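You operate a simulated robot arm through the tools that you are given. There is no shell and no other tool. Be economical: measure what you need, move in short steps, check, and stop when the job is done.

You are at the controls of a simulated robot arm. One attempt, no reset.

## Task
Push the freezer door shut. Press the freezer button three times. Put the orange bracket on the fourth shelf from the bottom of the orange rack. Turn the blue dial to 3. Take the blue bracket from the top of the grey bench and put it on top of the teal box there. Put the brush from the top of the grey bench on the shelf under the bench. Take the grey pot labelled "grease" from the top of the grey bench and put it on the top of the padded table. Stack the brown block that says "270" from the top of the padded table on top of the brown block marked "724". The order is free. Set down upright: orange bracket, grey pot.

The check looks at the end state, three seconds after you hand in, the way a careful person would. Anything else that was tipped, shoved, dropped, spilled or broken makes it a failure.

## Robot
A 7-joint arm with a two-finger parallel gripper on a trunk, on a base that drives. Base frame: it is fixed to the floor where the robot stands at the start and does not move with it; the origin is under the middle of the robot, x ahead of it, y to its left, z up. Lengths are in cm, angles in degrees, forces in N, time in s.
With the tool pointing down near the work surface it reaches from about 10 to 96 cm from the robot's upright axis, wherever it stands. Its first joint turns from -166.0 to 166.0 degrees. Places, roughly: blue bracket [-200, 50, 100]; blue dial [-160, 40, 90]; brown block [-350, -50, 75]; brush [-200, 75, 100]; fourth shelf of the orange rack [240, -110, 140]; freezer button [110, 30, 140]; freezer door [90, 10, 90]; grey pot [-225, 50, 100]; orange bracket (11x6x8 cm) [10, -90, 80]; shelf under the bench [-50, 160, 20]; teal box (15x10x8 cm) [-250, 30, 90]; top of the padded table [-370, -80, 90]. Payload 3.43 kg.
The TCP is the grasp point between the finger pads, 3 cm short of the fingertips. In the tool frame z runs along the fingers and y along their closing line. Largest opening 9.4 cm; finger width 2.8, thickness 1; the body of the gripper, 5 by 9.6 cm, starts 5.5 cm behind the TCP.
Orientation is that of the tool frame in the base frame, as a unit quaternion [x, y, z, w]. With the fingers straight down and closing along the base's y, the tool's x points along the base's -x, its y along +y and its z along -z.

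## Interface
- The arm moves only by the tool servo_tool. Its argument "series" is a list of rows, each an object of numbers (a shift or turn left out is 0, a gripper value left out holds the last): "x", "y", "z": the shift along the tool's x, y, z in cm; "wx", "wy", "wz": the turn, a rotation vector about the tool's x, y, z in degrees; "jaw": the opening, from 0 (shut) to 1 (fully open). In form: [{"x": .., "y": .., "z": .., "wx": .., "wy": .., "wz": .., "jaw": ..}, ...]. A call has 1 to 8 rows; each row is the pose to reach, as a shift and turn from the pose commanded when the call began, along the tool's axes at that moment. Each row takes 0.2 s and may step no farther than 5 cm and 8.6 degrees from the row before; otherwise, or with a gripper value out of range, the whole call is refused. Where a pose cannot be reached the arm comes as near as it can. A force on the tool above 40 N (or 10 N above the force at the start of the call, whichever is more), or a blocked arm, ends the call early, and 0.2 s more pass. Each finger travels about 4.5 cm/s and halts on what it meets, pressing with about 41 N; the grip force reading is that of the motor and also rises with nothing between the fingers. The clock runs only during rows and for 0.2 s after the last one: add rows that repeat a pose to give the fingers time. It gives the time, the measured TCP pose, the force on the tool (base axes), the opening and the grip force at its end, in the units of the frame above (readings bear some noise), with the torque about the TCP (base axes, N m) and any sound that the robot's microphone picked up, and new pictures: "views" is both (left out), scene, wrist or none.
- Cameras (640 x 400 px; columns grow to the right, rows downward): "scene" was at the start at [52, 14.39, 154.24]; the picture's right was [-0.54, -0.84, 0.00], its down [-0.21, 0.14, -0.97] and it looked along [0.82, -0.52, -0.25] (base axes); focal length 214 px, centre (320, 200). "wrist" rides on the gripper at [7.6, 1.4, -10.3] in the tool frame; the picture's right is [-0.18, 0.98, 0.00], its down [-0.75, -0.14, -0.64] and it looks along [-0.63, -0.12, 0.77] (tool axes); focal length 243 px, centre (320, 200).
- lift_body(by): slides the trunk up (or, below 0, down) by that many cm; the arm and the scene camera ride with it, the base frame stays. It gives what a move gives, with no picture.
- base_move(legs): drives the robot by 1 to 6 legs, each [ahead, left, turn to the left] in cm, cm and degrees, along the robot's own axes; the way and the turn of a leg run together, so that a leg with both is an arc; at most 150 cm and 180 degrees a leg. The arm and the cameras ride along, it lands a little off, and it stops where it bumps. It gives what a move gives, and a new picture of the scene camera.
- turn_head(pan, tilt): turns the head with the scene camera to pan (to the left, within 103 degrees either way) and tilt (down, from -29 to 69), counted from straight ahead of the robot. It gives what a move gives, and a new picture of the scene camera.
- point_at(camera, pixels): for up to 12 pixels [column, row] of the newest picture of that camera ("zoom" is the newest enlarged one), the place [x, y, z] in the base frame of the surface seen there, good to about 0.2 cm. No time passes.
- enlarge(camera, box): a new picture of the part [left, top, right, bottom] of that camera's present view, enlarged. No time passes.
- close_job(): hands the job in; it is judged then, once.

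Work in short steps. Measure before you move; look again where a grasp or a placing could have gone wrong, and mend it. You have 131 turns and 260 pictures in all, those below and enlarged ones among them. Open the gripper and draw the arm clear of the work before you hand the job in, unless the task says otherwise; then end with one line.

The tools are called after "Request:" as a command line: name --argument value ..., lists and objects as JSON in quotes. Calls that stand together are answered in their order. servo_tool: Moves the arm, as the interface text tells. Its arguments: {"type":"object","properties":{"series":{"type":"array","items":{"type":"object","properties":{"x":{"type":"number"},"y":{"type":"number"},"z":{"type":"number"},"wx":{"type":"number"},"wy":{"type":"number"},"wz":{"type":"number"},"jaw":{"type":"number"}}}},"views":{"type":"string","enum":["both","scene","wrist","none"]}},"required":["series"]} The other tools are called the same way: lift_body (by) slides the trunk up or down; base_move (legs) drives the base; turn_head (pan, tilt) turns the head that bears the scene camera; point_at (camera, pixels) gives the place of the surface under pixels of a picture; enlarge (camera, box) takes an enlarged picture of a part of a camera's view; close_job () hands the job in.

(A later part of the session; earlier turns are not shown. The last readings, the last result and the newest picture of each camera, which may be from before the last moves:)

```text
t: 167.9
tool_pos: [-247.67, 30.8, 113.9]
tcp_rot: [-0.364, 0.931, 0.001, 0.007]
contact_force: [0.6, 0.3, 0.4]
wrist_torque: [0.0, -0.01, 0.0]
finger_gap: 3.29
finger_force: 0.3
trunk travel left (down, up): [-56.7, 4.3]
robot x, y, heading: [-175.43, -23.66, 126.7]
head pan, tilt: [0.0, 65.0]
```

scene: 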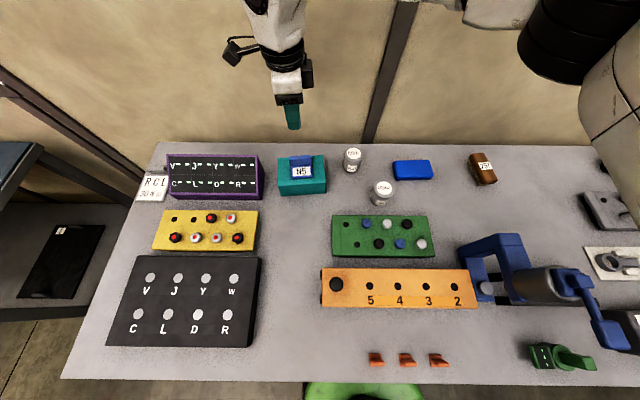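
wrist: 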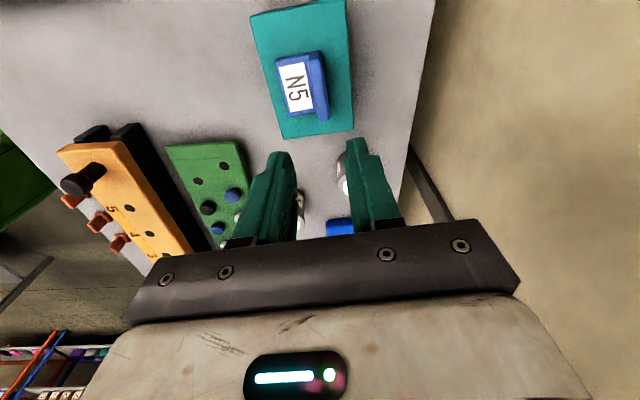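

The blue bracket sits on the teal box. Next is the brush: I retract and restore the yaw, staying high.

Request:
servo_tool --series '[{"x": -1.5, "y": -2.4, "z": -3, "wz": -8}, {"x": -4, "y": -6, "z": -5, "wz": -16}, {"x": -6.5, "y": -9.8, "z": -7, "wz": -24}, {"x": -9, "y": -13.6, "z": -8, "wz": -32}, {"x": -11.5, "y": -17.4, "z": -9, "wz": -40}, {"x": -13.9, "y": -21.4, "z": -10, "wz": -48}, {"x": -16.3, "y": -25.4, "z": -10, "wz": -56}, {"x": -18.7, "y": -29.4, "z": -10, "wz": -64}]' --views "none"

Request:
servo_tool --series '[{"wz": -8, "z": -4}, {"wz": -16, "z": -8}, {"wz": -24, "z": -12}, {"wz": -24.5, "z": -12}]' --views "none"

Request:
base_move --legs '[[-12, 0, 0], [0, -42, 0]]'

```text
t: 169.7
tool_pos: [-214.12, 21.81, 124.1]
tcp_rot: [0.804, -0.595, 0.002, -0.007]
contact_force: [0.8, 0.8, -0.6]
wrist_torque: [-0.01, 0.0, 0.01]
finger_gap: 3.28
finger_force: 0.0
trunk travel left (down, up): [-56.7, 4.3]
robot x, y, heading: [-175.81, -24.01, 126.5]
head pan, tilt: [0.0, 65.0]
```

```text
t: 170.7
tool_pos: [-214.3, 21.75, 135.98]
tcp_rot: [0.912, -0.411, 0.002, -0.006]
contact_force: [0.1, 0.2, 0.0]
wrist_torque: [-0.01, 0.02, 0.01]
finger_gap: 3.28
finger_force: 0.0
trunk travel left (down, up): [-56.7, 4.3]
robot x, y, heading: [-175.36, -23.47, 126.6]
head pan, tilt: [0.0, 65.0]
```

```text
t: 174.1
tool_pos: [-173.34, 37.1, 136.01]
tcp_rot: [0.911, -0.411, 0.002, -0.006]
contact_force: [0.4, -0.1, -0.3]
wrist_torque: [0.02, -0.04, -0.02]
finger_gap: 3.29
finger_force: 0.0
trunk travel left (down, up): [-56.7, 4.3]
robot x, y, heading: [-134.67, -7.99, 126.8]
head pan, tilt: [0.0, 65.0]
```

scene: 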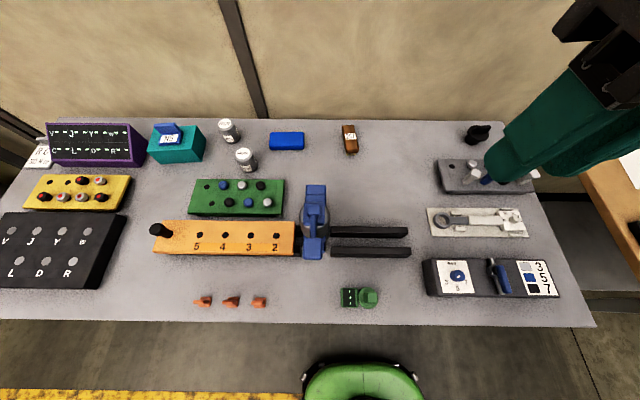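

I'll drive 10 cm nearer and measure the brush from here.

Request:
base_move --legs '[[11, 0, 0]]'

Request:
enlarge --camera "scene" --box '[300, 60, 400, 160]'

```text
t: 175.3
tool_pos: [-180.08, 46.2, 136.08]
tcp_rot: [0.911, -0.412, 0.003, -0.007]
contact_force: [-0.3, -0.2, -0.1]
wrist_torque: [0.06, 0.01, 0.03]
finger_gap: 3.28
finger_force: 0.1
trunk travel left (down, up): [-56.7, 4.3]
robot x, y, heading: [-141.37, 0.68, 126.6]
head pan, tilt: [0.0, 65.0]
```

scene: 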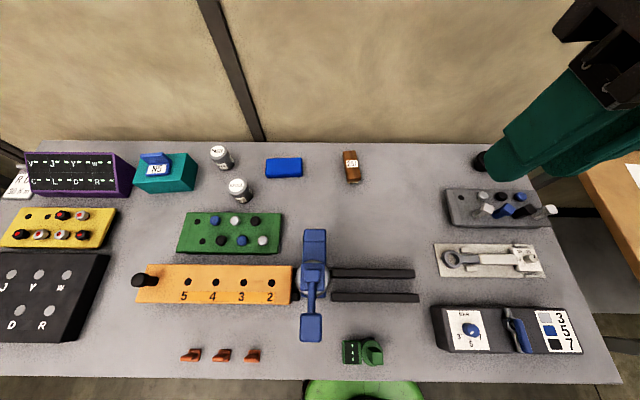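

```text
4.00 times, centred on (350, 110) of scene
```

zoom: 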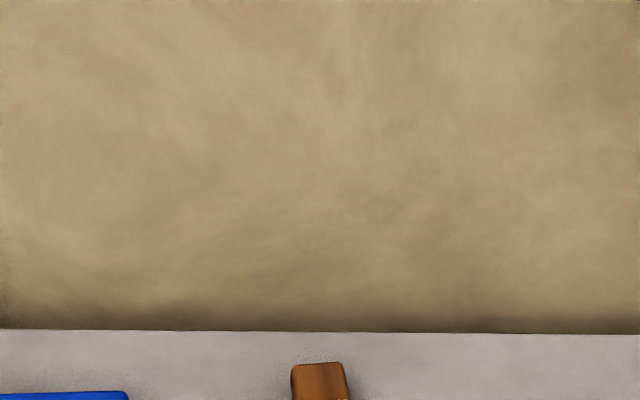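

The brush is at (351,167); I re-zoom on it.

Request:
enlarge --camera "scene" --box '[320, 140, 384, 190]'

```text
8.00 times, centred on (352, 165) of scene
```

zoom: 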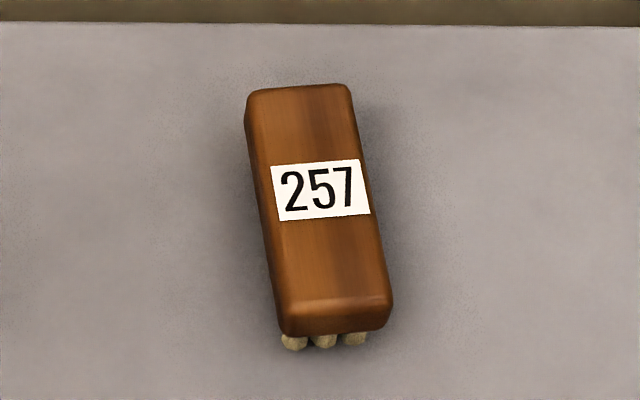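

Request:
point_at --camera "zoom" --pixels '[[262, 96], [343, 90], [385, 298], [292, 306], [320, 190], [288, 325], [380, 320], [325, 340], [256, 170], [450, 300]]'

```text
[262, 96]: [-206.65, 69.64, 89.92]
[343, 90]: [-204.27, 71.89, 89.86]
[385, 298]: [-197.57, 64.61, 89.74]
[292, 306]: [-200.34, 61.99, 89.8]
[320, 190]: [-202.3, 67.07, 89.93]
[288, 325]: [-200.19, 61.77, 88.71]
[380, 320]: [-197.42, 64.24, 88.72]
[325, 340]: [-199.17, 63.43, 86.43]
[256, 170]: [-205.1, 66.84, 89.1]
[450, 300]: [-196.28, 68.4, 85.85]
```

The brush centre is (-202.2,67.0), its long axis at 131° matches the tool heading, and its top is at 89.9. I tilt the tool 32° and open the jaw to about 6.5 cm.

Request:
servo_tool --series '[{"wy": -8, "z": 3, "jaw": 0.7}, {"wy": -16, "z": 6}, {"wy": -24, "z": 9}, {"wy": -32, "z": 12}, {"wy": -32, "z": 12}]' --views "none"

```text
t: 176.5
tool_pos: [-182.92, 49.32, 126.07]
tcp_rot: [0.876, -0.398, -0.249, -0.11]
contact_force: [0.0, 0.7, -0.4]
wrist_torque: [-0.04, -0.03, 0.0]
finger_gap: 6.56
finger_force: 0.2
out of reach, approached as far as the arm can: row 3, 4, 5
trunk travel left (down, up): [-56.7, 4.3]
robot x, y, heading: [-141.54, 0.78, 126.7]
head pan, tilt: [0.0, 65.0]
```

The orientation is set at 32° tilt. I move down toward a hover point above the brush.

Request:
servo_tool --series '[{"x": -1, "y": 0.3, "z": 4.4}, {"x": -2, "y": 0.7, "z": 8.8}, {"x": -3, "y": 1, "z": 13.2}, {"x": -4, "y": 1.4, "z": 17.6}, {"x": -5, "y": 1.7, "z": 22}, {"x": -6, "y": 2.1, "z": 26.4}, {"x": -7, "y": 2.4, "z": 30.8}, {"x": -7.9, "y": 2.7, "z": 35.3}]' --views "both"

```text
t: 178.3
tool_pos: [-201.47, 66.83, 100.36]
tcp_rot: [0.877, -0.394, -0.249, -0.119]
contact_force: [0.3, -0.1, 1.2]
wrist_torque: [0.01, -0.02, 0.01]
finger_gap: 6.56
finger_force: 0.1
trunk travel left (down, up): [-56.7, 4.3]
robot x, y, heading: [-141.2, 0.49, 126.7]
head pan, tilt: [0.0, 65.0]
```

scene: 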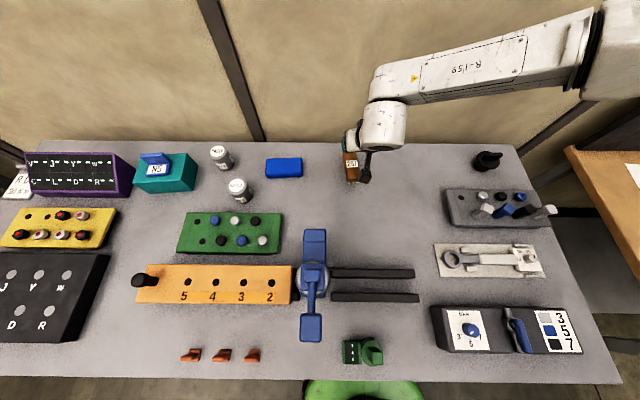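
wrist: 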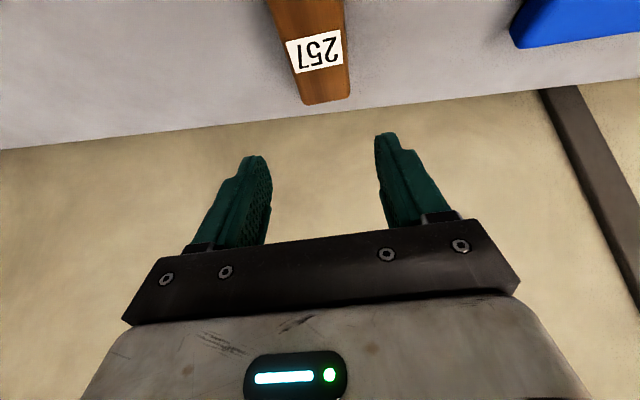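

The brush is aligned between the fingers. I descend vertically 10.8 cm and close.

Request:
servo_tool --series '[{"x": 2.1, "y": 0.2, "z": 3.4}, {"x": 4.2, "y": 0.2, "z": 6.8}, {"x": 5.7, "y": 0.2, "z": 9.2}, {"x": 5.7, "y": 0.2, "z": 9.2}]' --views "both"

```text
t: 179.3
tool_pos: [-201.52, 66.78, 89.59]
tcp_rot: [0.876, -0.395, -0.249, -0.12]
contact_force: [0.2, -0.2, -0.8]
wrist_torque: [0.04, 0.03, 0.0]
finger_gap: 6.59
finger_force: 0.0
trunk travel left (down, up): [-56.7, 4.3]
robot x, y, heading: [-141.08, 0.48, 126.6]
head pan, tilt: [0.0, 65.0]
```

scene: 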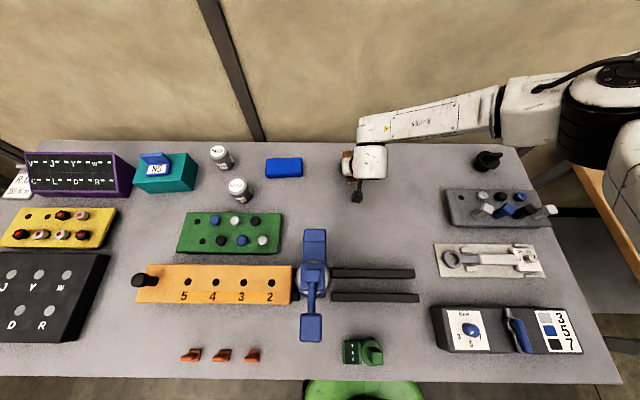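
wrist: 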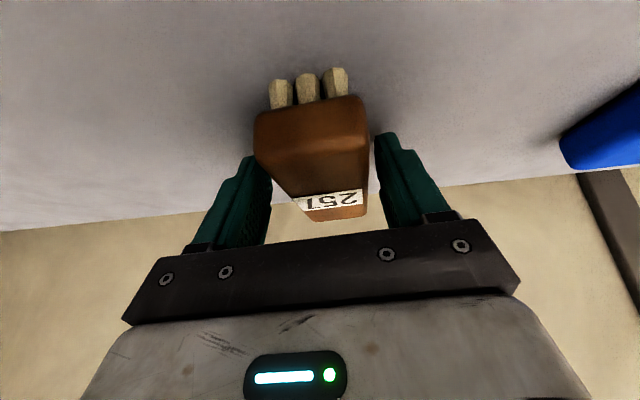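

The brush lies between the fingers, so I close.

Request:
servo_tool --series '[{"jaw": 0.3}, {"jaw": 0}, {"jaw": 0}, {"jaw": 0}, {"x": -1.6, "z": -2.55}, {"x": -3.2, "z": -5.1}, {"x": -5.3, "z": -8.5}, {"x": -7.4, "z": -11.9}]' --views "both"

```text
t: 181.1
tool_pos: [-201.53, 66.59, 103.49]
tcp_rot: [0.876, -0.396, -0.247, -0.119]
contact_force: [-0.2, 0.1, -1.2]
wrist_torque: [0.01, -0.01, -0.03]
finger_gap: 4.77
finger_force: 40.9
trunk travel left (down, up): [-56.7, 4.3]
robot x, y, heading: [-141.07, 0.64, 126.6]
head pan, tilt: [0.0, 65.0]
```

scene: 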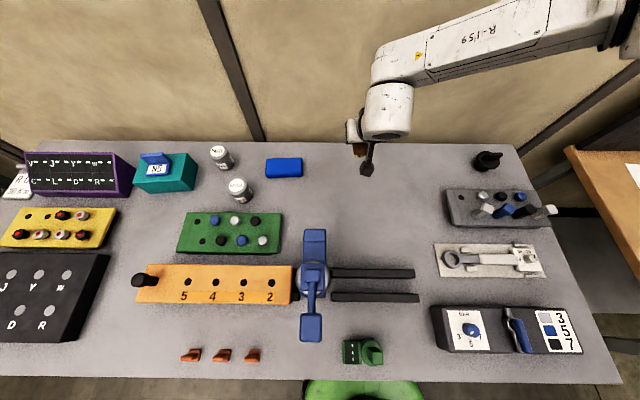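
wrist: 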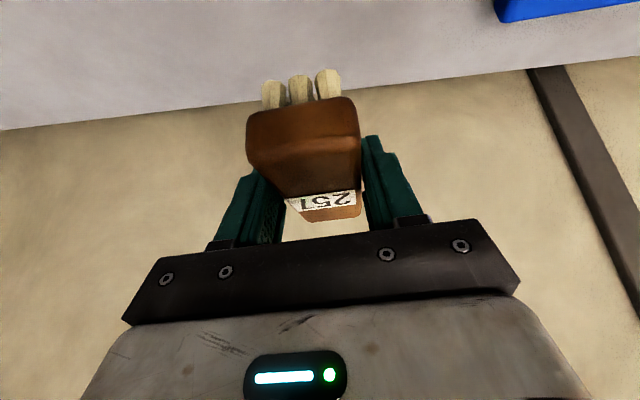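

Brush held (4.77 cm, its base 3.7 cm below the TCP). I raise a bit more, back the base away, and look at the wooden bench shelf.

Request:
servo_tool --series '[{"x": -2.1, "z": -3.4}, {"x": -4.2, "z": -6.8}, {"x": -6.3, "z": -10.2}, {"x": -6.3, "z": -10.2}]' --views "none"

Request:
base_move --legs '[[-80, 0, 0], [0, -110, 0]]'

Request:
turn_head --pan -15 --tilt 40

```text
t: 182.1
tool_pos: [-201.74, 66.42, 115.67]
tcp_rot: [0.877, -0.395, -0.247, -0.12]
contact_force: [-0.2, 1.6, -1.7]
wrist_torque: [0.0, 0.0, 0.02]
finger_gap: 4.78
finger_force: 40.9
trunk travel left (down, up): [-56.7, 4.3]
robot x, y, heading: [-141.4, 0.66, 126.6]
head pan, tilt: [0.0, 65.0]
```

```text
t: 191.7
tool_pos: [-65.6, 67.18, 115.55]
tcp_rot: [0.877, -0.393, -0.249, -0.119]
contact_force: [0.4, 0.2, -0.4]
wrist_torque: [-0.01, 0.01, 0.0]
finger_gap: 4.8
finger_force: 40.6
trunk travel left (down, up): [-56.7, 4.3]
robot x, y, heading: [-4.99, 1.87, 126.7]
head pan, tilt: [0.0, 65.0]
```

scene: 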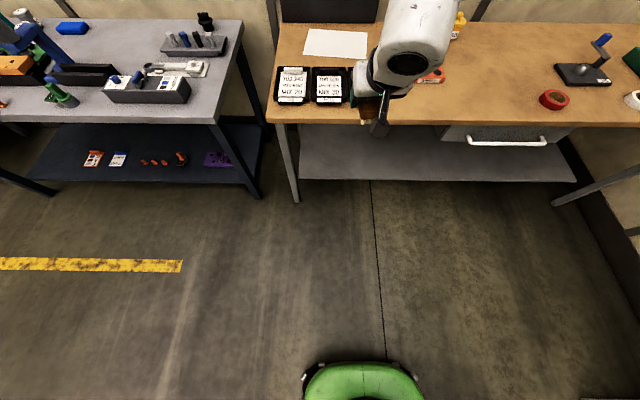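

```text
t: 192.6
tool_pos: [-65.64, 67.25, 115.63]
tcp_rot: [0.877, -0.393, -0.249, -0.12]
contact_force: [0.4, 0.0, -0.9]
wrist_torque: [0.01, -0.03, 0.03]
finger_gap: 4.79
finger_force: 41.6
trunk travel left (down, up): [-56.7, 4.3]
robot x, y, heading: [-4.7, 2.24, 126.7]
head pan, tilt: [-15.0, 40.0]
```

scene: 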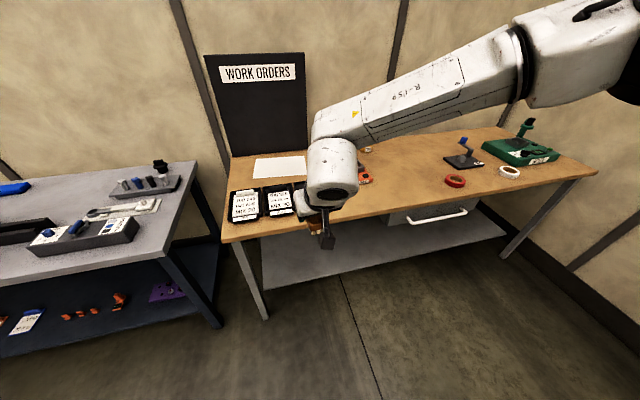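

The arm is over the wooden bench's front. I'll measure the bench top's front edge and the shelf's front edge.

Request:
point_at --camera "scene" --pixels '[[230, 238], [560, 175], [450, 200], [270, 286], [400, 262], [495, 237], [400, 245], [300, 265], [430, 225], [470, 215], [475, 225], [440, 217]]'

```text
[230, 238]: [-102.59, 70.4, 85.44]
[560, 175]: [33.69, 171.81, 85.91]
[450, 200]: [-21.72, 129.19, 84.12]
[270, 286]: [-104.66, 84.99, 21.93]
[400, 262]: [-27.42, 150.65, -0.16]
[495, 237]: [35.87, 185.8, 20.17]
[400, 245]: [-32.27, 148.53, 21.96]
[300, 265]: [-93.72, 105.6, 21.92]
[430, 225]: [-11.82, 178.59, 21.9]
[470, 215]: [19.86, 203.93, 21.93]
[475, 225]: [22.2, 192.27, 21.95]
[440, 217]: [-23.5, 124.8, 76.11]
```

The top's front edge is at n'=117.7 and the shelf's front is at n'≈129, z=21.95, so the shelf is inset about 11 cm. I'll lower the trunk here in free space first.

Request:
lift_body --by -55

Request:
servo_tool --series '[{"x": 2.1, "z": 3.4}, {"x": 4.2, "z": 6.8}, {"x": 6.3, "z": 10.2}, {"x": 8.4, "z": 13.6}, {"x": 10.5, "z": 17}, {"x": 12.6, "z": 20.4}, {"x": 14, "z": 22.6}, {"x": 14, "z": 22.6}]' --views "both"

```text
refused: -55 is not a number from -40 to 40
```

```text
t: 194.4
tool_pos: [-65.33, 67.57, 88.99]
tcp_rot: [0.877, -0.393, -0.249, -0.119]
contact_force: [1.5, -0.7, -2.1]
wrist_torque: [0.01, -0.02, 0.04]
finger_gap: 4.78
finger_force: 41.4
trunk travel left (down, up): [-56.7, 4.3]
robot x, y, heading: [-4.92, 1.97, 126.7]
head pan, tilt: [-15.0, 40.0]
```

scene: 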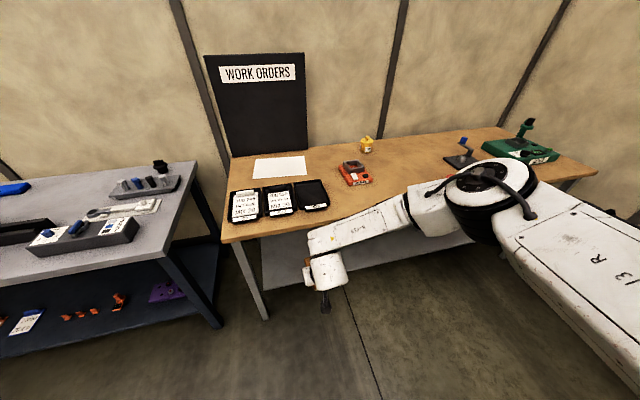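
wrist: 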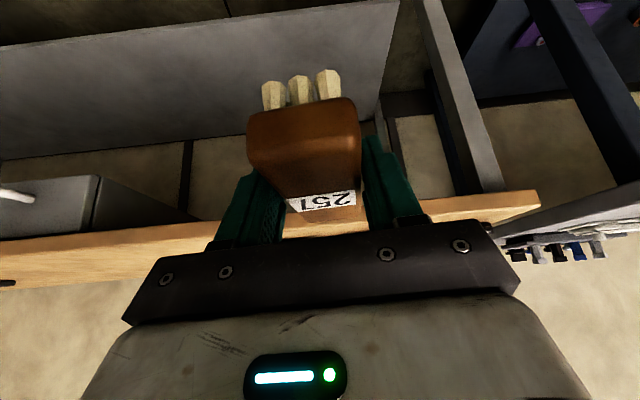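

The trunk step limit is 40. Before lowering, I check that the elbow (490,185) is not above the bench top.

Request:
point_at --camera "scene" --pixels '[[490, 180], [450, 200], [415, 205], [460, 190], [350, 228], [480, 235], [530, 215]]'

```text
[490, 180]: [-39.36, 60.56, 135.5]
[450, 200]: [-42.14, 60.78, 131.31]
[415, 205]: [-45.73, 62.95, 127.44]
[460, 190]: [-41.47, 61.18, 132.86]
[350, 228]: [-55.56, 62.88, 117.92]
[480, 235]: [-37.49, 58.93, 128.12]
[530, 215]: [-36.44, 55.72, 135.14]
```

The elbow is at n'≈72, clear of the bench, so lowering is safe. I'll lower the trunk in two steps and inspect under the bench.

Request:
lift_body --by -40

Request:
lift_body --by -15

Request:
turn_head --pan -10 --tilt 15

```text
t: 198.2
tool_pos: [-65.39, 67.52, 49.12]
tcp_rot: [0.877, -0.393, -0.248, -0.119]
contact_force: [0.3, -0.5, -1.1]
wrist_torque: [-0.03, -0.03, -0.02]
finger_gap: 4.78
finger_force: 41.3
trunk travel left (down, up): [-16.7, 44.3]
robot x, y, heading: [-4.45, 1.97, 127.0]
head pan, tilt: [-15.0, 40.0]
```

```text
t: 199.9
tool_pos: [-65.26, 67.49, 34.17]
tcp_rot: [0.877, -0.393, -0.248, -0.119]
contact_force: [0.9, 0.7, -0.7]
wrist_torque: [0.02, -0.04, 0.04]
finger_gap: 4.77
finger_force: 40.9
trunk travel left (down, up): [-1.7, 59.3]
robot x, y, heading: [-4.88, 1.72, 127.1]
head pan, tilt: [-15.0, 40.0]
```

```text
t: 200.8
tool_pos: [-65.38, 67.52, 34.02]
tcp_rot: [0.877, -0.393, -0.249, -0.119]
contact_force: [-0.5, -0.3, -1.1]
wrist_torque: [-0.01, -0.01, 0.01]
finger_gap: 4.74
finger_force: 41.5
trunk travel left (down, up): [-1.7, 59.3]
robot x, y, heading: [-4.96, 2.11, 126.9]
head pan, tilt: [-10.0, 15.0]
```

scene: 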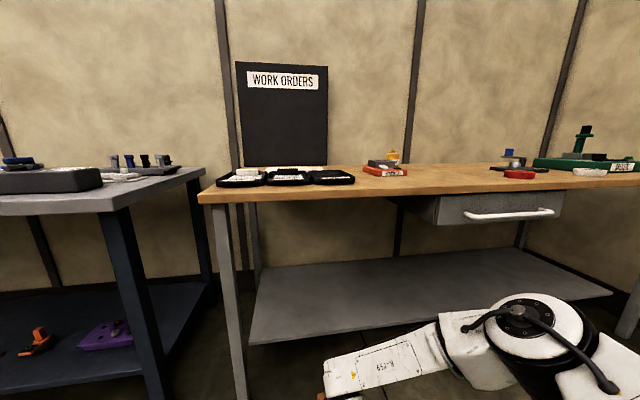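

I measure the drawer's left edge and bottom, the top's underside, the shelf front edge and the elbow top.

Request:
point_at --camera "scene" --pixels '[[437, 222], [404, 205], [300, 202], [350, 200], [252, 343], [420, 318], [300, 338], [525, 303], [540, 318], [560, 342], [460, 215], [500, 217]]'

```text
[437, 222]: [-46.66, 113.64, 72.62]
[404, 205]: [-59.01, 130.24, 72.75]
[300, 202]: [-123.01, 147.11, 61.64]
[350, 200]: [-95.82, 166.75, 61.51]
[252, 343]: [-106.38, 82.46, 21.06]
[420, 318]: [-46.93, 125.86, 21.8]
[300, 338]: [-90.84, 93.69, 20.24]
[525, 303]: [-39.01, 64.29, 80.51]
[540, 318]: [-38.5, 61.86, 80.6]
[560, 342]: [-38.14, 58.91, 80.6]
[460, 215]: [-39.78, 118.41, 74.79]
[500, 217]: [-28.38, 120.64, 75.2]
```

The elbow top would end about 4–5 cm under the bench top and left of the drawer (s'≤16 vs 30), which is acceptable. I lower the tool 4 cm and drive straight in 36 cm.

Request:
servo_tool --series '[{"x": 1.2, "z": 1.9}, {"x": 2.3, "z": 3.7}, {"x": 2.3, "z": 3.7}]' --views "none"

Request:
base_move --legs '[[36, 0, 0]]'

```text
t: 201.6
tool_pos: [-65.3, 67.55, 29.59]
tcp_rot: [0.877, -0.393, -0.249, -0.12]
contact_force: [-0.6, 0.0, -1.6]
wrist_torque: [-0.01, 0.0, -0.01]
finger_gap: 4.77
finger_force: 40.5
trunk travel left (down, up): [-1.7, 59.3]
robot x, y, heading: [-4.82, 2.12, 127.1]
head pan, tilt: [-10.0, 15.0]
```

```text
t: 203.9
tool_pos: [-86.9, 96.38, 29.64]
tcp_rot: [0.877, -0.393, -0.248, -0.119]
contact_force: [0.1, 0.7, -1.4]
wrist_torque: [0.0, -0.01, -0.01]
finger_gap: 4.78
finger_force: 41.1
trunk travel left (down, up): [-1.7, 59.3]
robot x, y, heading: [-26.55, 31.13, 126.7]
head pan, tilt: [-10.0, 15.0]
```

scene: 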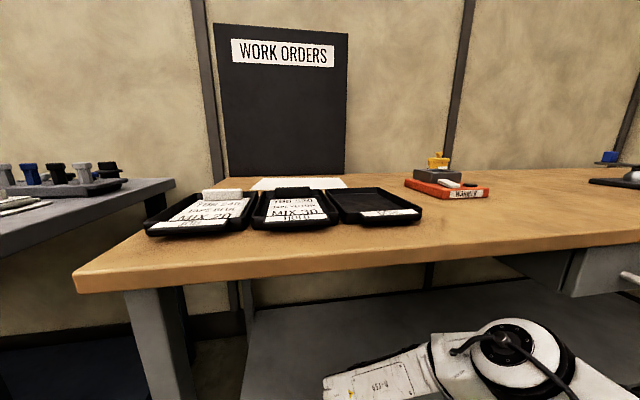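

Now at n'=129. I check the elbow's position relative to the bench top.

Request:
point_at --camera "scene" --pixels '[[510, 325], [500, 340], [530, 320], [500, 268], [400, 285], [470, 320]]'

Request:
enlarge --camera "wrist" --box '[0, 0, 640, 400]'

```text
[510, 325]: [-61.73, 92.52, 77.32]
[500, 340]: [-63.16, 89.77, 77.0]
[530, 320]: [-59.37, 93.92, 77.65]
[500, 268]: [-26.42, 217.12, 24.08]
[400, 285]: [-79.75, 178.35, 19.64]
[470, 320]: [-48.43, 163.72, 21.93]
```

```text
1.00 times, centred on (320, 200) of wrist (not enlarged: the box is as wide or as high as the picture)
```

zoom: 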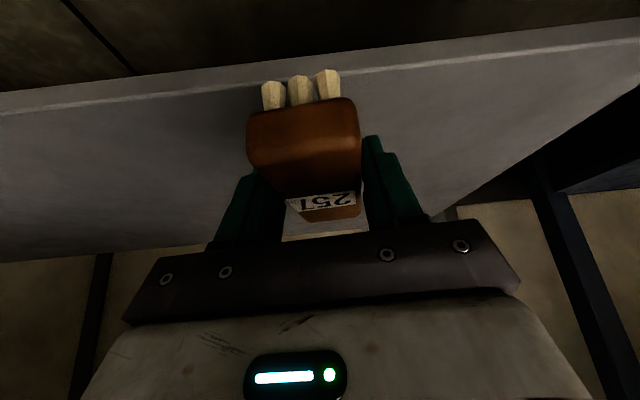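

There's clearance: the elbow top is at z=77 with the underside near 82. I extend the arm forward in steps.

Request:
servo_tool --series '[{"x": -2.3, "y": -0.2, "z": 1.4}, {"x": -4.6, "y": -0.4, "z": 2.8}, {"x": -6.8, "y": -0.6, "z": 4.2}, {"x": -6.8, "y": -0.6, "z": 4.2}]' --views "both"

```text
t: 204.9
tool_pos: [-91.77, 102.77, 29.51]
tcp_rot: [0.878, -0.393, -0.248, -0.118]
contact_force: [0.2, 0.2, -0.5]
wrist_torque: [-0.01, -0.03, 0.0]
finger_gap: 4.79
finger_force: 40.9
trunk travel left (down, up): [-1.7, 59.3]
robot x, y, heading: [-26.57, 30.62, 127.0]
head pan, tilt: [-10.0, 15.0]
```

scene: 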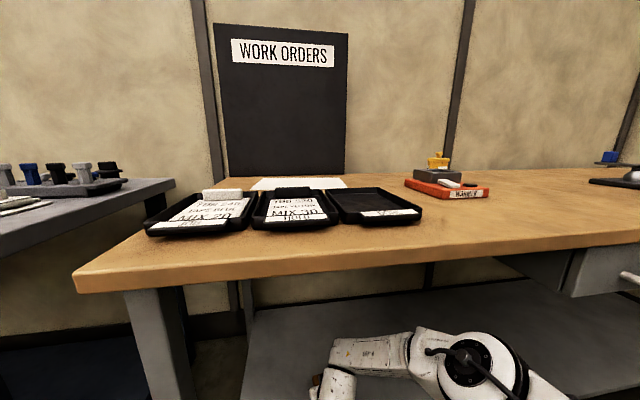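
wrist: 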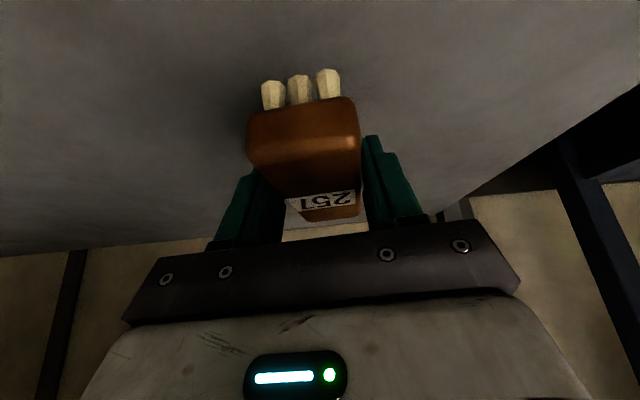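

At n'=137 the brush is fully over the shelf. I lower it about 3.9 cm.

Request:
servo_tool --series '[{"x": 0.8, "z": 1.3}, {"x": 1.6, "z": 2.55}, {"x": 1.9, "z": 3.0}, {"x": 2.05, "z": 3.25}, {"x": 2.2, "z": 3.5}, {"x": 2.2, "z": 3.5}]' --views "none"

```text
t: 206.3
tool_pos: [-91.76, 102.83, 25.61]
tcp_rot: [0.877, -0.393, -0.248, -0.119]
contact_force: [1.4, -0.8, 5.8]
wrist_torque: [0.05, 0.18, -0.03]
finger_gap: 4.8
finger_force: 40.7
trunk travel left (down, up): [-1.7, 59.3]
robot x, y, heading: [-26.34, 30.65, 126.9]
head pan, tilt: [-10.0, 15.0]
```

Contact made. I open and withdraw along the tool axis.

Request:
servo_tool --series '[{"jaw": 0.65}, {"jaw": 0.7}, {"jaw": 0.7}, {"z": -2.5}, {"z": -6}, {"z": -8}, {"x": 4, "z": -9}]' --views "both"

```text
t: 207.9
tool_pos: [-86.38, 96.55, 30.99]
tcp_rot: [0.877, -0.394, -0.249, -0.119]
contact_force: [0.0, 0.0, 0.1]
wrist_torque: [-0.01, 0.01, -0.01]
finger_gap: 6.59
finger_force: 0.1
trunk travel left (down, up): [-1.7, 59.3]
robot x, y, heading: [-26.39, 30.88, 127.0]
head pan, tilt: [-10.0, 15.0]
```

scene: 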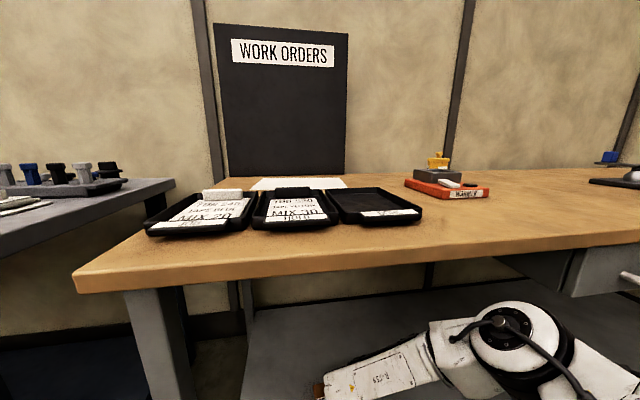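
wrist: 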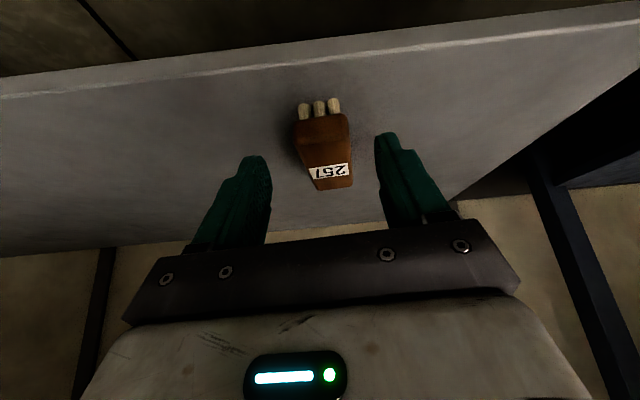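

The brush rests flat on the shelf. I back out, raise the trunk and bring the tool vertical.

Request:
base_move --legs '[[-48, 0, 0]]'

Request:
lift_body --by 40

Request:
lift_body --by 15

Request:
servo_tool --series '[{"x": -2, "z": -4, "wy": 8}, {"x": -4, "z": -8, "wy": 16}, {"x": -4, "z": -12, "wy": 24}, {"x": -4, "z": -16, "wy": 32}, {"x": -4, "z": -20, "wy": 32}, {"x": -4, "z": -24, "wy": 32}, {"x": -4, "z": -27, "wy": 32}]' --views "none"

```text
t: 210.8
tool_pos: [-57.48, 58.25, 31.06]
tcp_rot: [0.877, -0.394, -0.249, -0.119]
contact_force: [0.0, -0.4, -0.5]
wrist_torque: [0.0, 0.02, 0.01]
finger_gap: 6.58
finger_force: 0.0
trunk travel left (down, up): [-1.7, 59.3]
robot x, y, heading: [2.54, -7.74, 126.7]
head pan, tilt: [-10.0, 15.0]
```

scene: 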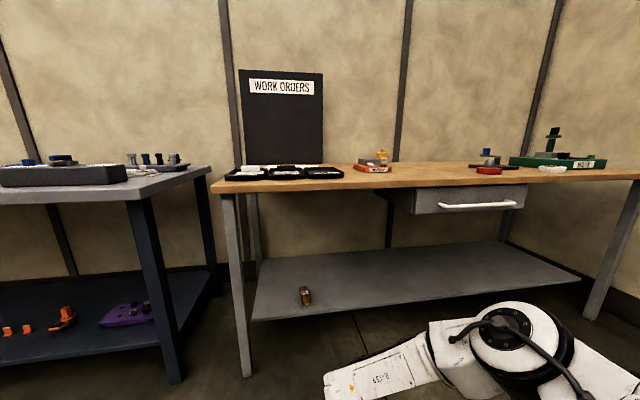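

```text
t: 214.6
tool_pos: [-57.4, 58.29, 71.11]
tcp_rot: [0.876, -0.395, -0.248, -0.119]
contact_force: [0.0, -0.6, -0.4]
wrist_torque: [-0.01, 0.0, 0.05]
finger_gap: 6.59
finger_force: 0.0
trunk travel left (down, up): [-41.7, 19.3]
robot x, y, heading: [2.1, -7.93, 126.6]
head pan, tilt: [-10.0, 15.0]
```

```text
t: 216.4
tool_pos: [-57.47, 58.35, 85.96]
tcp_rot: [0.877, -0.395, -0.247, -0.119]
contact_force: [-0.3, -0.2, -0.3]
wrist_torque: [0.0, 0.0, 0.02]
finger_gap: 6.61
finger_force: 0.1
trunk travel left (down, up): [-56.7, 4.3]
robot x, y, heading: [2.4, -7.75, 126.7]
head pan, tilt: [-10.0, 15.0]
```

```text
t: 218.0
tool_pos: [-50.43, 49.95, 111.15]
tcp_rot: [0.911, -0.411, 0.005, -0.007]
contact_force: [-0.8, 0.4, -0.1]
wrist_torque: [0.05, 0.02, 0.01]
finger_gap: 6.57
finger_force: 0.1
trunk travel left (down, up): [-56.7, 4.3]
robot x, y, heading: [2.43, -7.66, 126.7]
head pan, tilt: [-10.0, 15.0]
```

The brush is visible on the shelf at (305,295). I raise the tool and drive back to the grey bench for the pot.

Request:
servo_tool --series '[{"x": 2, "z": -4.5}, {"x": 4, "z": -9}, {"x": 6, "z": -13.5}, {"x": 7, "z": -18}, {"x": 8, "z": -22}]' --views "none"

Request:
base_move --legs '[[0, 78, 0], [0, 78, 0], [88, 0, 0]]'

Request:
turn_head --pan 0 --tilt 62

```text
t: 219.2
tool_pos: [-45.53, 43.66, 133.26]
tcp_rot: [0.911, -0.412, 0.003, -0.006]
contact_force: [-0.5, -0.1, -0.2]
wrist_torque: [-0.01, -0.01, -0.02]
finger_gap: 6.55
finger_force: 0.0
trunk travel left (down, up): [-56.7, 4.3]
robot x, y, heading: [2.01, -7.6, 126.7]
head pan, tilt: [-10.0, 15.0]
```

```text
t: 231.3
tool_pos: [-222.44, 20.26, 133.07]
tcp_rot: [0.912, -0.41, 0.003, -0.006]
contact_force: [1.2, -1.1, -0.6]
wrist_torque: [-0.01, -0.02, -0.01]
finger_gap: 6.57
finger_force: 0.1
trunk travel left (down, up): [-56.7, 4.3]
robot x, y, heading: [-174.49, -31.31, 126.7]
head pan, tilt: [-10.0, 15.0]
```

scene: 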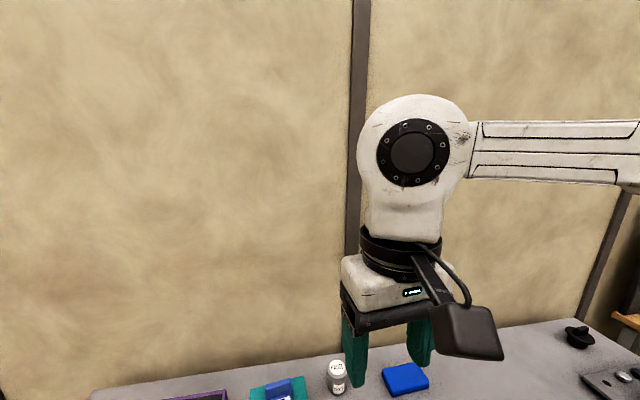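

```text
t: 232.5
tool_pos: [-222.56, 20.25, 133.09]
tcp_rot: [0.912, -0.41, 0.003, -0.007]
contact_force: [0.6, 0.2, 0.1]
wrist_torque: [0.02, 0.0, 0.0]
finger_gap: 6.57
finger_force: 0.2
trunk travel left (down, up): [-56.7, 4.3]
robot x, y, heading: [-174.58, -31.07, 127.1]
head pan, tilt: [0.0, 62.0]
```

scene: 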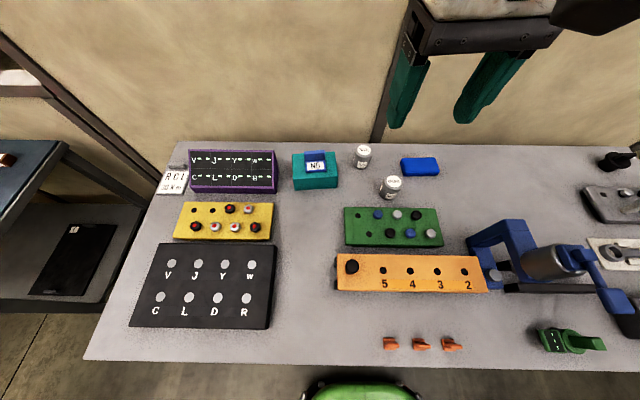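

Good position. I zoom on the grease pot at (390,188) and measure.

Request:
enlarge --camera "scene" --box '[340, 135, 450, 215]'

```text
5.00 times, centred on (395, 175) of scene
```

zoom: 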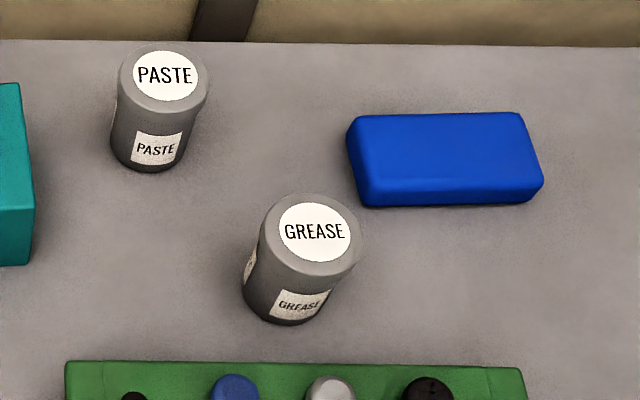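

Request:
point_at --camera "zoom" --pixels '[[314, 233], [270, 235], [355, 240], [312, 197], [313, 262], [285, 318], [300, 375], [160, 105], [350, 180], [420, 250]]'

```text
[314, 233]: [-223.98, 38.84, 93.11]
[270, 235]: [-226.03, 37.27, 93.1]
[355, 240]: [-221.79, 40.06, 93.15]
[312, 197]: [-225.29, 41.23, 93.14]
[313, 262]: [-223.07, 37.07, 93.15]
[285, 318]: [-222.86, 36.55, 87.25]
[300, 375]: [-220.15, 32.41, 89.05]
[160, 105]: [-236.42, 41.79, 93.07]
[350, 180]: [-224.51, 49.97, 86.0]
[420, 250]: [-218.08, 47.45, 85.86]
```

The grease pot centre is (-224.0,39.0), its top at z=93.1, about 5.5 cm wide. I move above it with the jaw at 8 cm, descending to z≈112 on the way.

Request:
servo_tool --series '[{"z": 5, "jaw": 0.87}, {"z": 10}, {"z": 15}, {"z": 20, "x": -1, "y": -1}, {"z": 21, "x": -4.5, "y": -3.5}, {"z": 21, "x": -8, "y": -6}, {"z": 21, "x": -11.5, "y": -8.6}, {"z": 21, "x": -15, "y": -11.3}]' --views "both"

```text
refused: row 4 steps farther than a row can; nothing moved
```

I reduce that step.

Request:
servo_tool --series '[{"z": 5, "jaw": 0.87}, {"z": 10}, {"z": 15}, {"z": 19.5, "x": -1, "y": -1}, {"z": 21, "x": -4.5, "y": -3.5}, {"z": 21, "x": -8, "y": -6}, {"z": 21, "x": -11.5, "y": -8.6}, {"z": 21, "x": -15, "y": -11.3}]' --views "both"

```text
t: 234.3
tool_pos: [-223.83, 39.17, 112.29]
tcp_rot: [0.913, -0.409, 0.002, -0.007]
contact_force: [0.7, -0.3, -0.9]
wrist_torque: [-0.03, -0.01, -0.01]
finger_gap: 8.18
finger_force: 0.1
trunk travel left (down, up): [-56.7, 4.3]
robot x, y, heading: [-174.14, -30.93, 127.2]
head pan, tilt: [0.0, 62.0]
```

scene: 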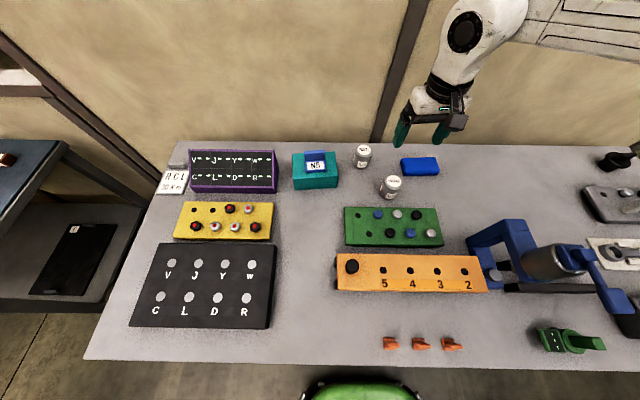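
wrist: 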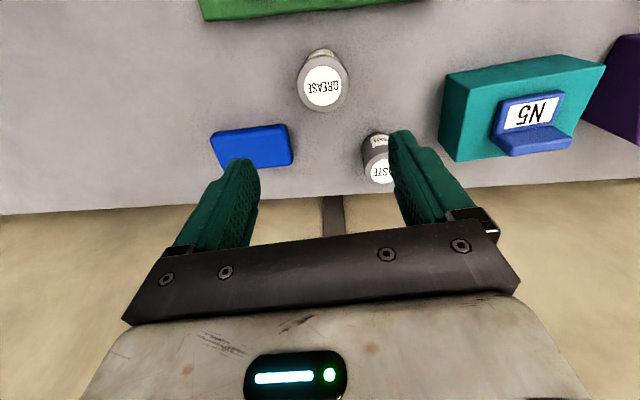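

The pot is exactly on the approach line: it shows at (322,82) where I expected (320,86). I descend and close.

Request:
servo_tool --series '[{"z": 5}, {"z": 10}, {"z": 15}, {"z": 19}, {"z": 21.8}, {"z": 21.8, "jaw": 0.4}, {"z": 21.8, "jaw": 0.2}, {"z": 21.8, "jaw": 0}]' --views "wrist"

Request:
servo_tool --series '[{"jaw": 0}, {"jaw": 0}, {"z": -3}, {"z": -7}, {"z": -11}, {"z": -15}]' --views "both"

```text
t: 236.1
tool_pos: [-223.48, 39.21, 90.38]
tcp_rot: [0.912, -0.41, 0.002, -0.006]
contact_force: [0.5, -0.1, -0.5]
wrist_torque: [0.03, 0.08, 0.03]
finger_gap: 5.93
finger_force: 40.8
trunk travel left (down, up): [-56.7, 4.3]
robot x, y, heading: [-174.45, -31.04, 127.1]
head pan, tilt: [0.0, 62.0]
```

wrist: 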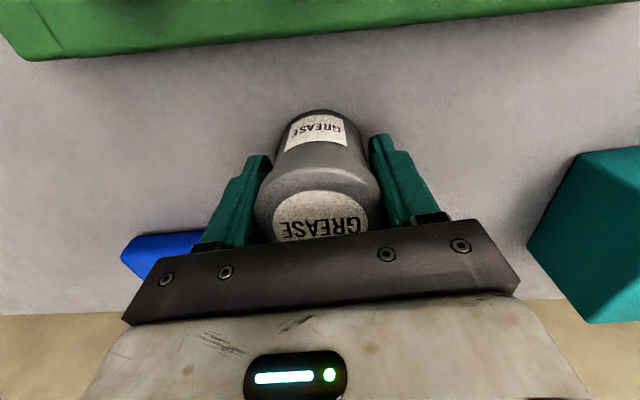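

```text
t: 237.5
tool_pos: [-223.75, 39.27, 105.36]
tcp_rot: [0.912, -0.41, 0.003, -0.006]
contact_force: [0.3, -0.2, -1.6]
wrist_torque: [-0.04, -0.01, 0.0]
finger_gap: 5.9
finger_force: 40.9
trunk travel left (down, up): [-56.7, 4.3]
robot x, y, heading: [-174.07, -31.18, 126.9]
head pan, tilt: [0.0, 62.0]
```

scene: 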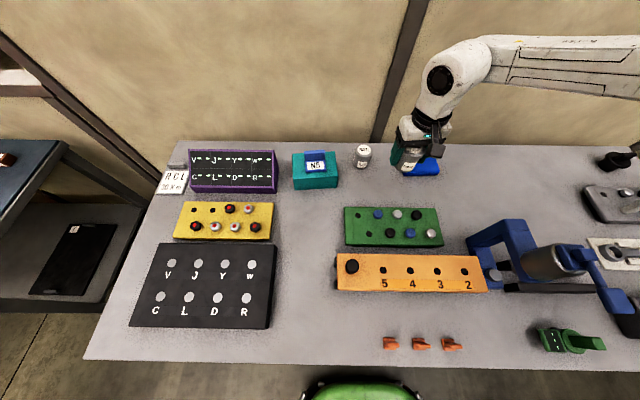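
wrist: 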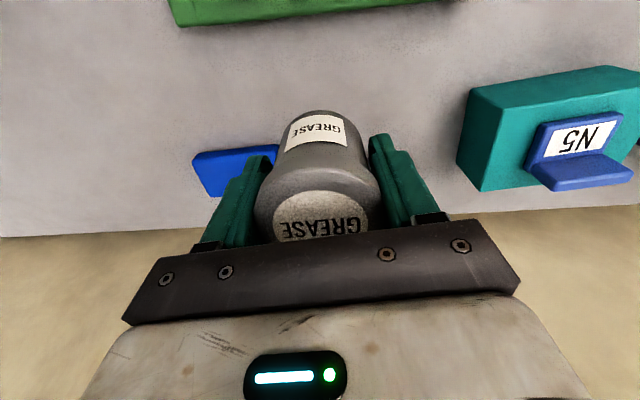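

Pot held. I raise it and pull in, then back away and look at the padded table.

Request:
servo_tool --series '[{"z": -4.5, "x": 1.5}, {"z": -8.5, "x": 4}, {"z": -12, "x": 7.5}, {"z": -15.5, "x": 11}, {"z": -19, "x": 14.5}, {"z": -22, "x": 18}]' --views "none"

Request:
base_move --legs '[[-50, 0, 0], [0, 100, 0]]'

Request:
turn_head --pan 20 --tilt 35

```text
t: 238.9
tool_pos: [-211.85, 25.58, 127.45]
tcp_rot: [0.912, -0.41, 0.004, -0.007]
contact_force: [-1.4, 0.4, -2.1]
wrist_torque: [0.05, 0.0, -0.01]
finger_gap: 5.9
finger_force: 41.0
trunk travel left (down, up): [-56.7, 4.3]
robot x, y, heading: [-174.2, -31.03, 126.9]
head pan, tilt: [0.0, 62.0]
```

```text
t: 246.6
tool_pos: [-262.11, -74.9, 127.39]
tcp_rot: [0.913, -0.408, 0.003, -0.007]
contact_force: [-0.1, 0.4, -1.5]
wrist_torque: [0.04, 0.0, 0.02]
finger_gap: 5.91
finger_force: 41.2
trunk travel left (down, up): [-56.7, 4.3]
robot x, y, heading: [-224.28, -131.65, 126.9]
head pan, tilt: [0.0, 62.0]
```

scene: 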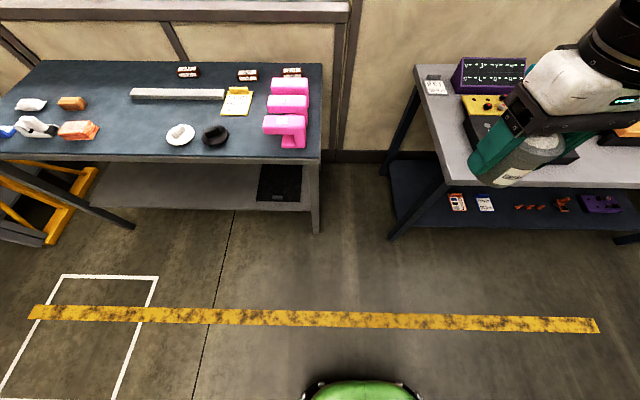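

```text
t: 247.6
tool_pos: [-262.13, -74.97, 127.37]
tcp_rot: [0.913, -0.409, 0.003, -0.006]
contact_force: [0.2, 0.2, -2.3]
wrist_torque: [0.0, 0.04, -0.01]
finger_gap: 5.89
finger_force: 41.3
trunk travel left (down, up): [-56.7, 4.3]
robot x, y, heading: [-223.86, -131.22, 127.0]
head pan, tilt: [20.0, 35.0]
```

scene: 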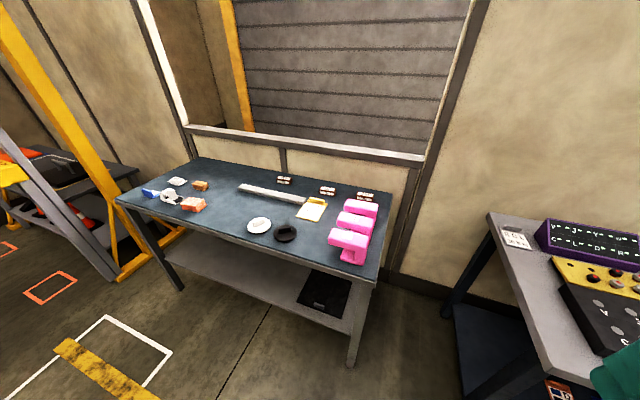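

The padded table is in view with three brown labelled blocks along its back. I zoom on them and measure the table.

Request:
enlarge --camera "scene" --box '[260, 165, 390, 220]'

Request:
point_at --camera "scene" --pixels '[[284, 178], [328, 188], [366, 193], [290, 250], [120, 200], [375, 280], [230, 210], [190, 250], [300, 205], [348, 240], [285, 232], [215, 225]]'

```text
4.92 times, centred on (325, 192) of scene
```

zoom: 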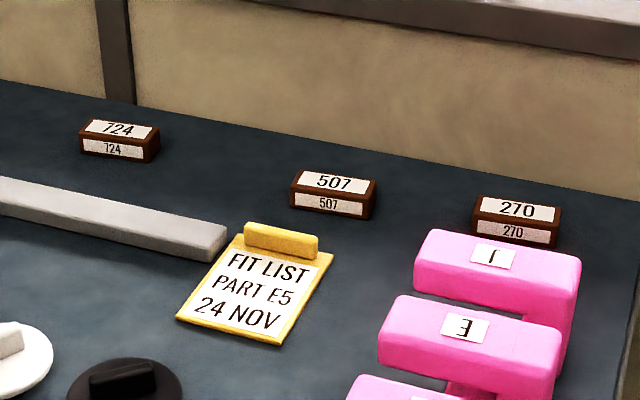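

```text
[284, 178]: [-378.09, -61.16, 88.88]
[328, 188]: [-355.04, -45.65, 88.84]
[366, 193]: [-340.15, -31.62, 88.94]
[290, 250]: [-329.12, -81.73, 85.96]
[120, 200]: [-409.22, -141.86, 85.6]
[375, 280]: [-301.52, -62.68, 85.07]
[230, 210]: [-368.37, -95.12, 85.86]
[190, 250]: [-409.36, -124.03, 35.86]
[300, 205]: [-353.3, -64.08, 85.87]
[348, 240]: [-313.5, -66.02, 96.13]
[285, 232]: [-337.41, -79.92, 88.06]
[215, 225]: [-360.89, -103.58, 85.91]
```

The table top is at z=85.9: 724 at (-378,-61), 507 at (-355,-46), and 270 at (-340,-32) behind the pink pieces. I'll drive to a spot that reaches everything: left 60, ahead 64.

Request:
base_move --legs '[[0, 60, 0], [64, 0, 0]]'

Request:
turn_head --pan 0 --tilt 62

```text
t: 254.1
tool_pos: [-348.81, -59.78, 127.35]
tcp_rot: [0.913, -0.408, 0.002, -0.006]
contact_force: [0.3, -0.5, -1.2]
wrist_torque: [-0.01, 0.01, 0.03]
finger_gap: 5.92
finger_force: 40.9
trunk travel left (down, up): [-56.7, 4.3]
robot x, y, heading: [-311.17, -116.32, 127.5]
head pan, tilt: [20.0, 35.0]
```

scene: 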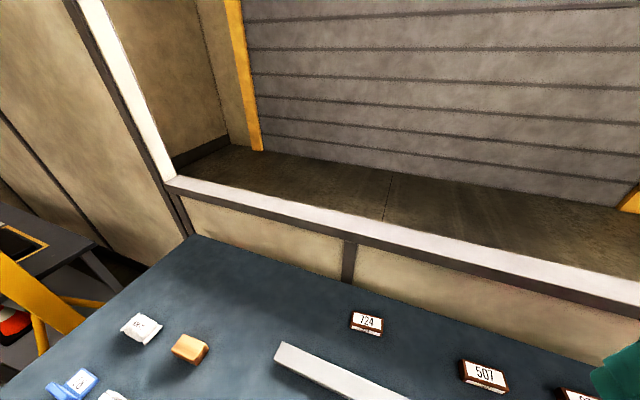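

```text
t: 255.0
tool_pos: [-348.86, -59.77, 127.35]
tcp_rot: [0.913, -0.408, 0.003, -0.007]
contact_force: [0.2, -0.4, -0.9]
wrist_torque: [0.01, 0.0, -0.01]
finger_gap: 5.93
finger_force: 41.1
trunk travel left (down, up): [-56.7, 4.3]
robot x, y, heading: [-311.0, -116.12, 127.0]
head pan, tilt: [0.0, 62.0]
```

scene: 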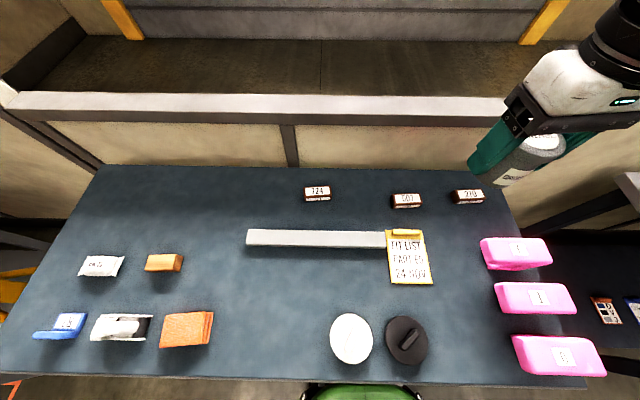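

There is a free area around (265,300). I measure it and the block corners.

Request:
point_at --camera "scene" --pixels '[[268, 298], [213, 325], [332, 340], [270, 246], [184, 270], [485, 265], [483, 238], [550, 262]]'

Request:
enlarge --camera "scene" --box '[290, 170, 510, 280]'

```text
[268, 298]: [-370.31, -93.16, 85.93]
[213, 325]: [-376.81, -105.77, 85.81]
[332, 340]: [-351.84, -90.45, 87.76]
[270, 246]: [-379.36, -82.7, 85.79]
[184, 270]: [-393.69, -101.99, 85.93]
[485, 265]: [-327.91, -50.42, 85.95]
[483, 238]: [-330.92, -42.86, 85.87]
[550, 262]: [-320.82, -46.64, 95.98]
```

```text
2.91 times, centred on (400, 225) of scene
```

zoom: 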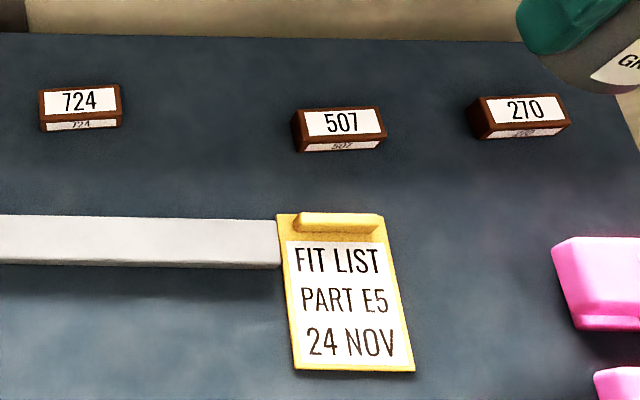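

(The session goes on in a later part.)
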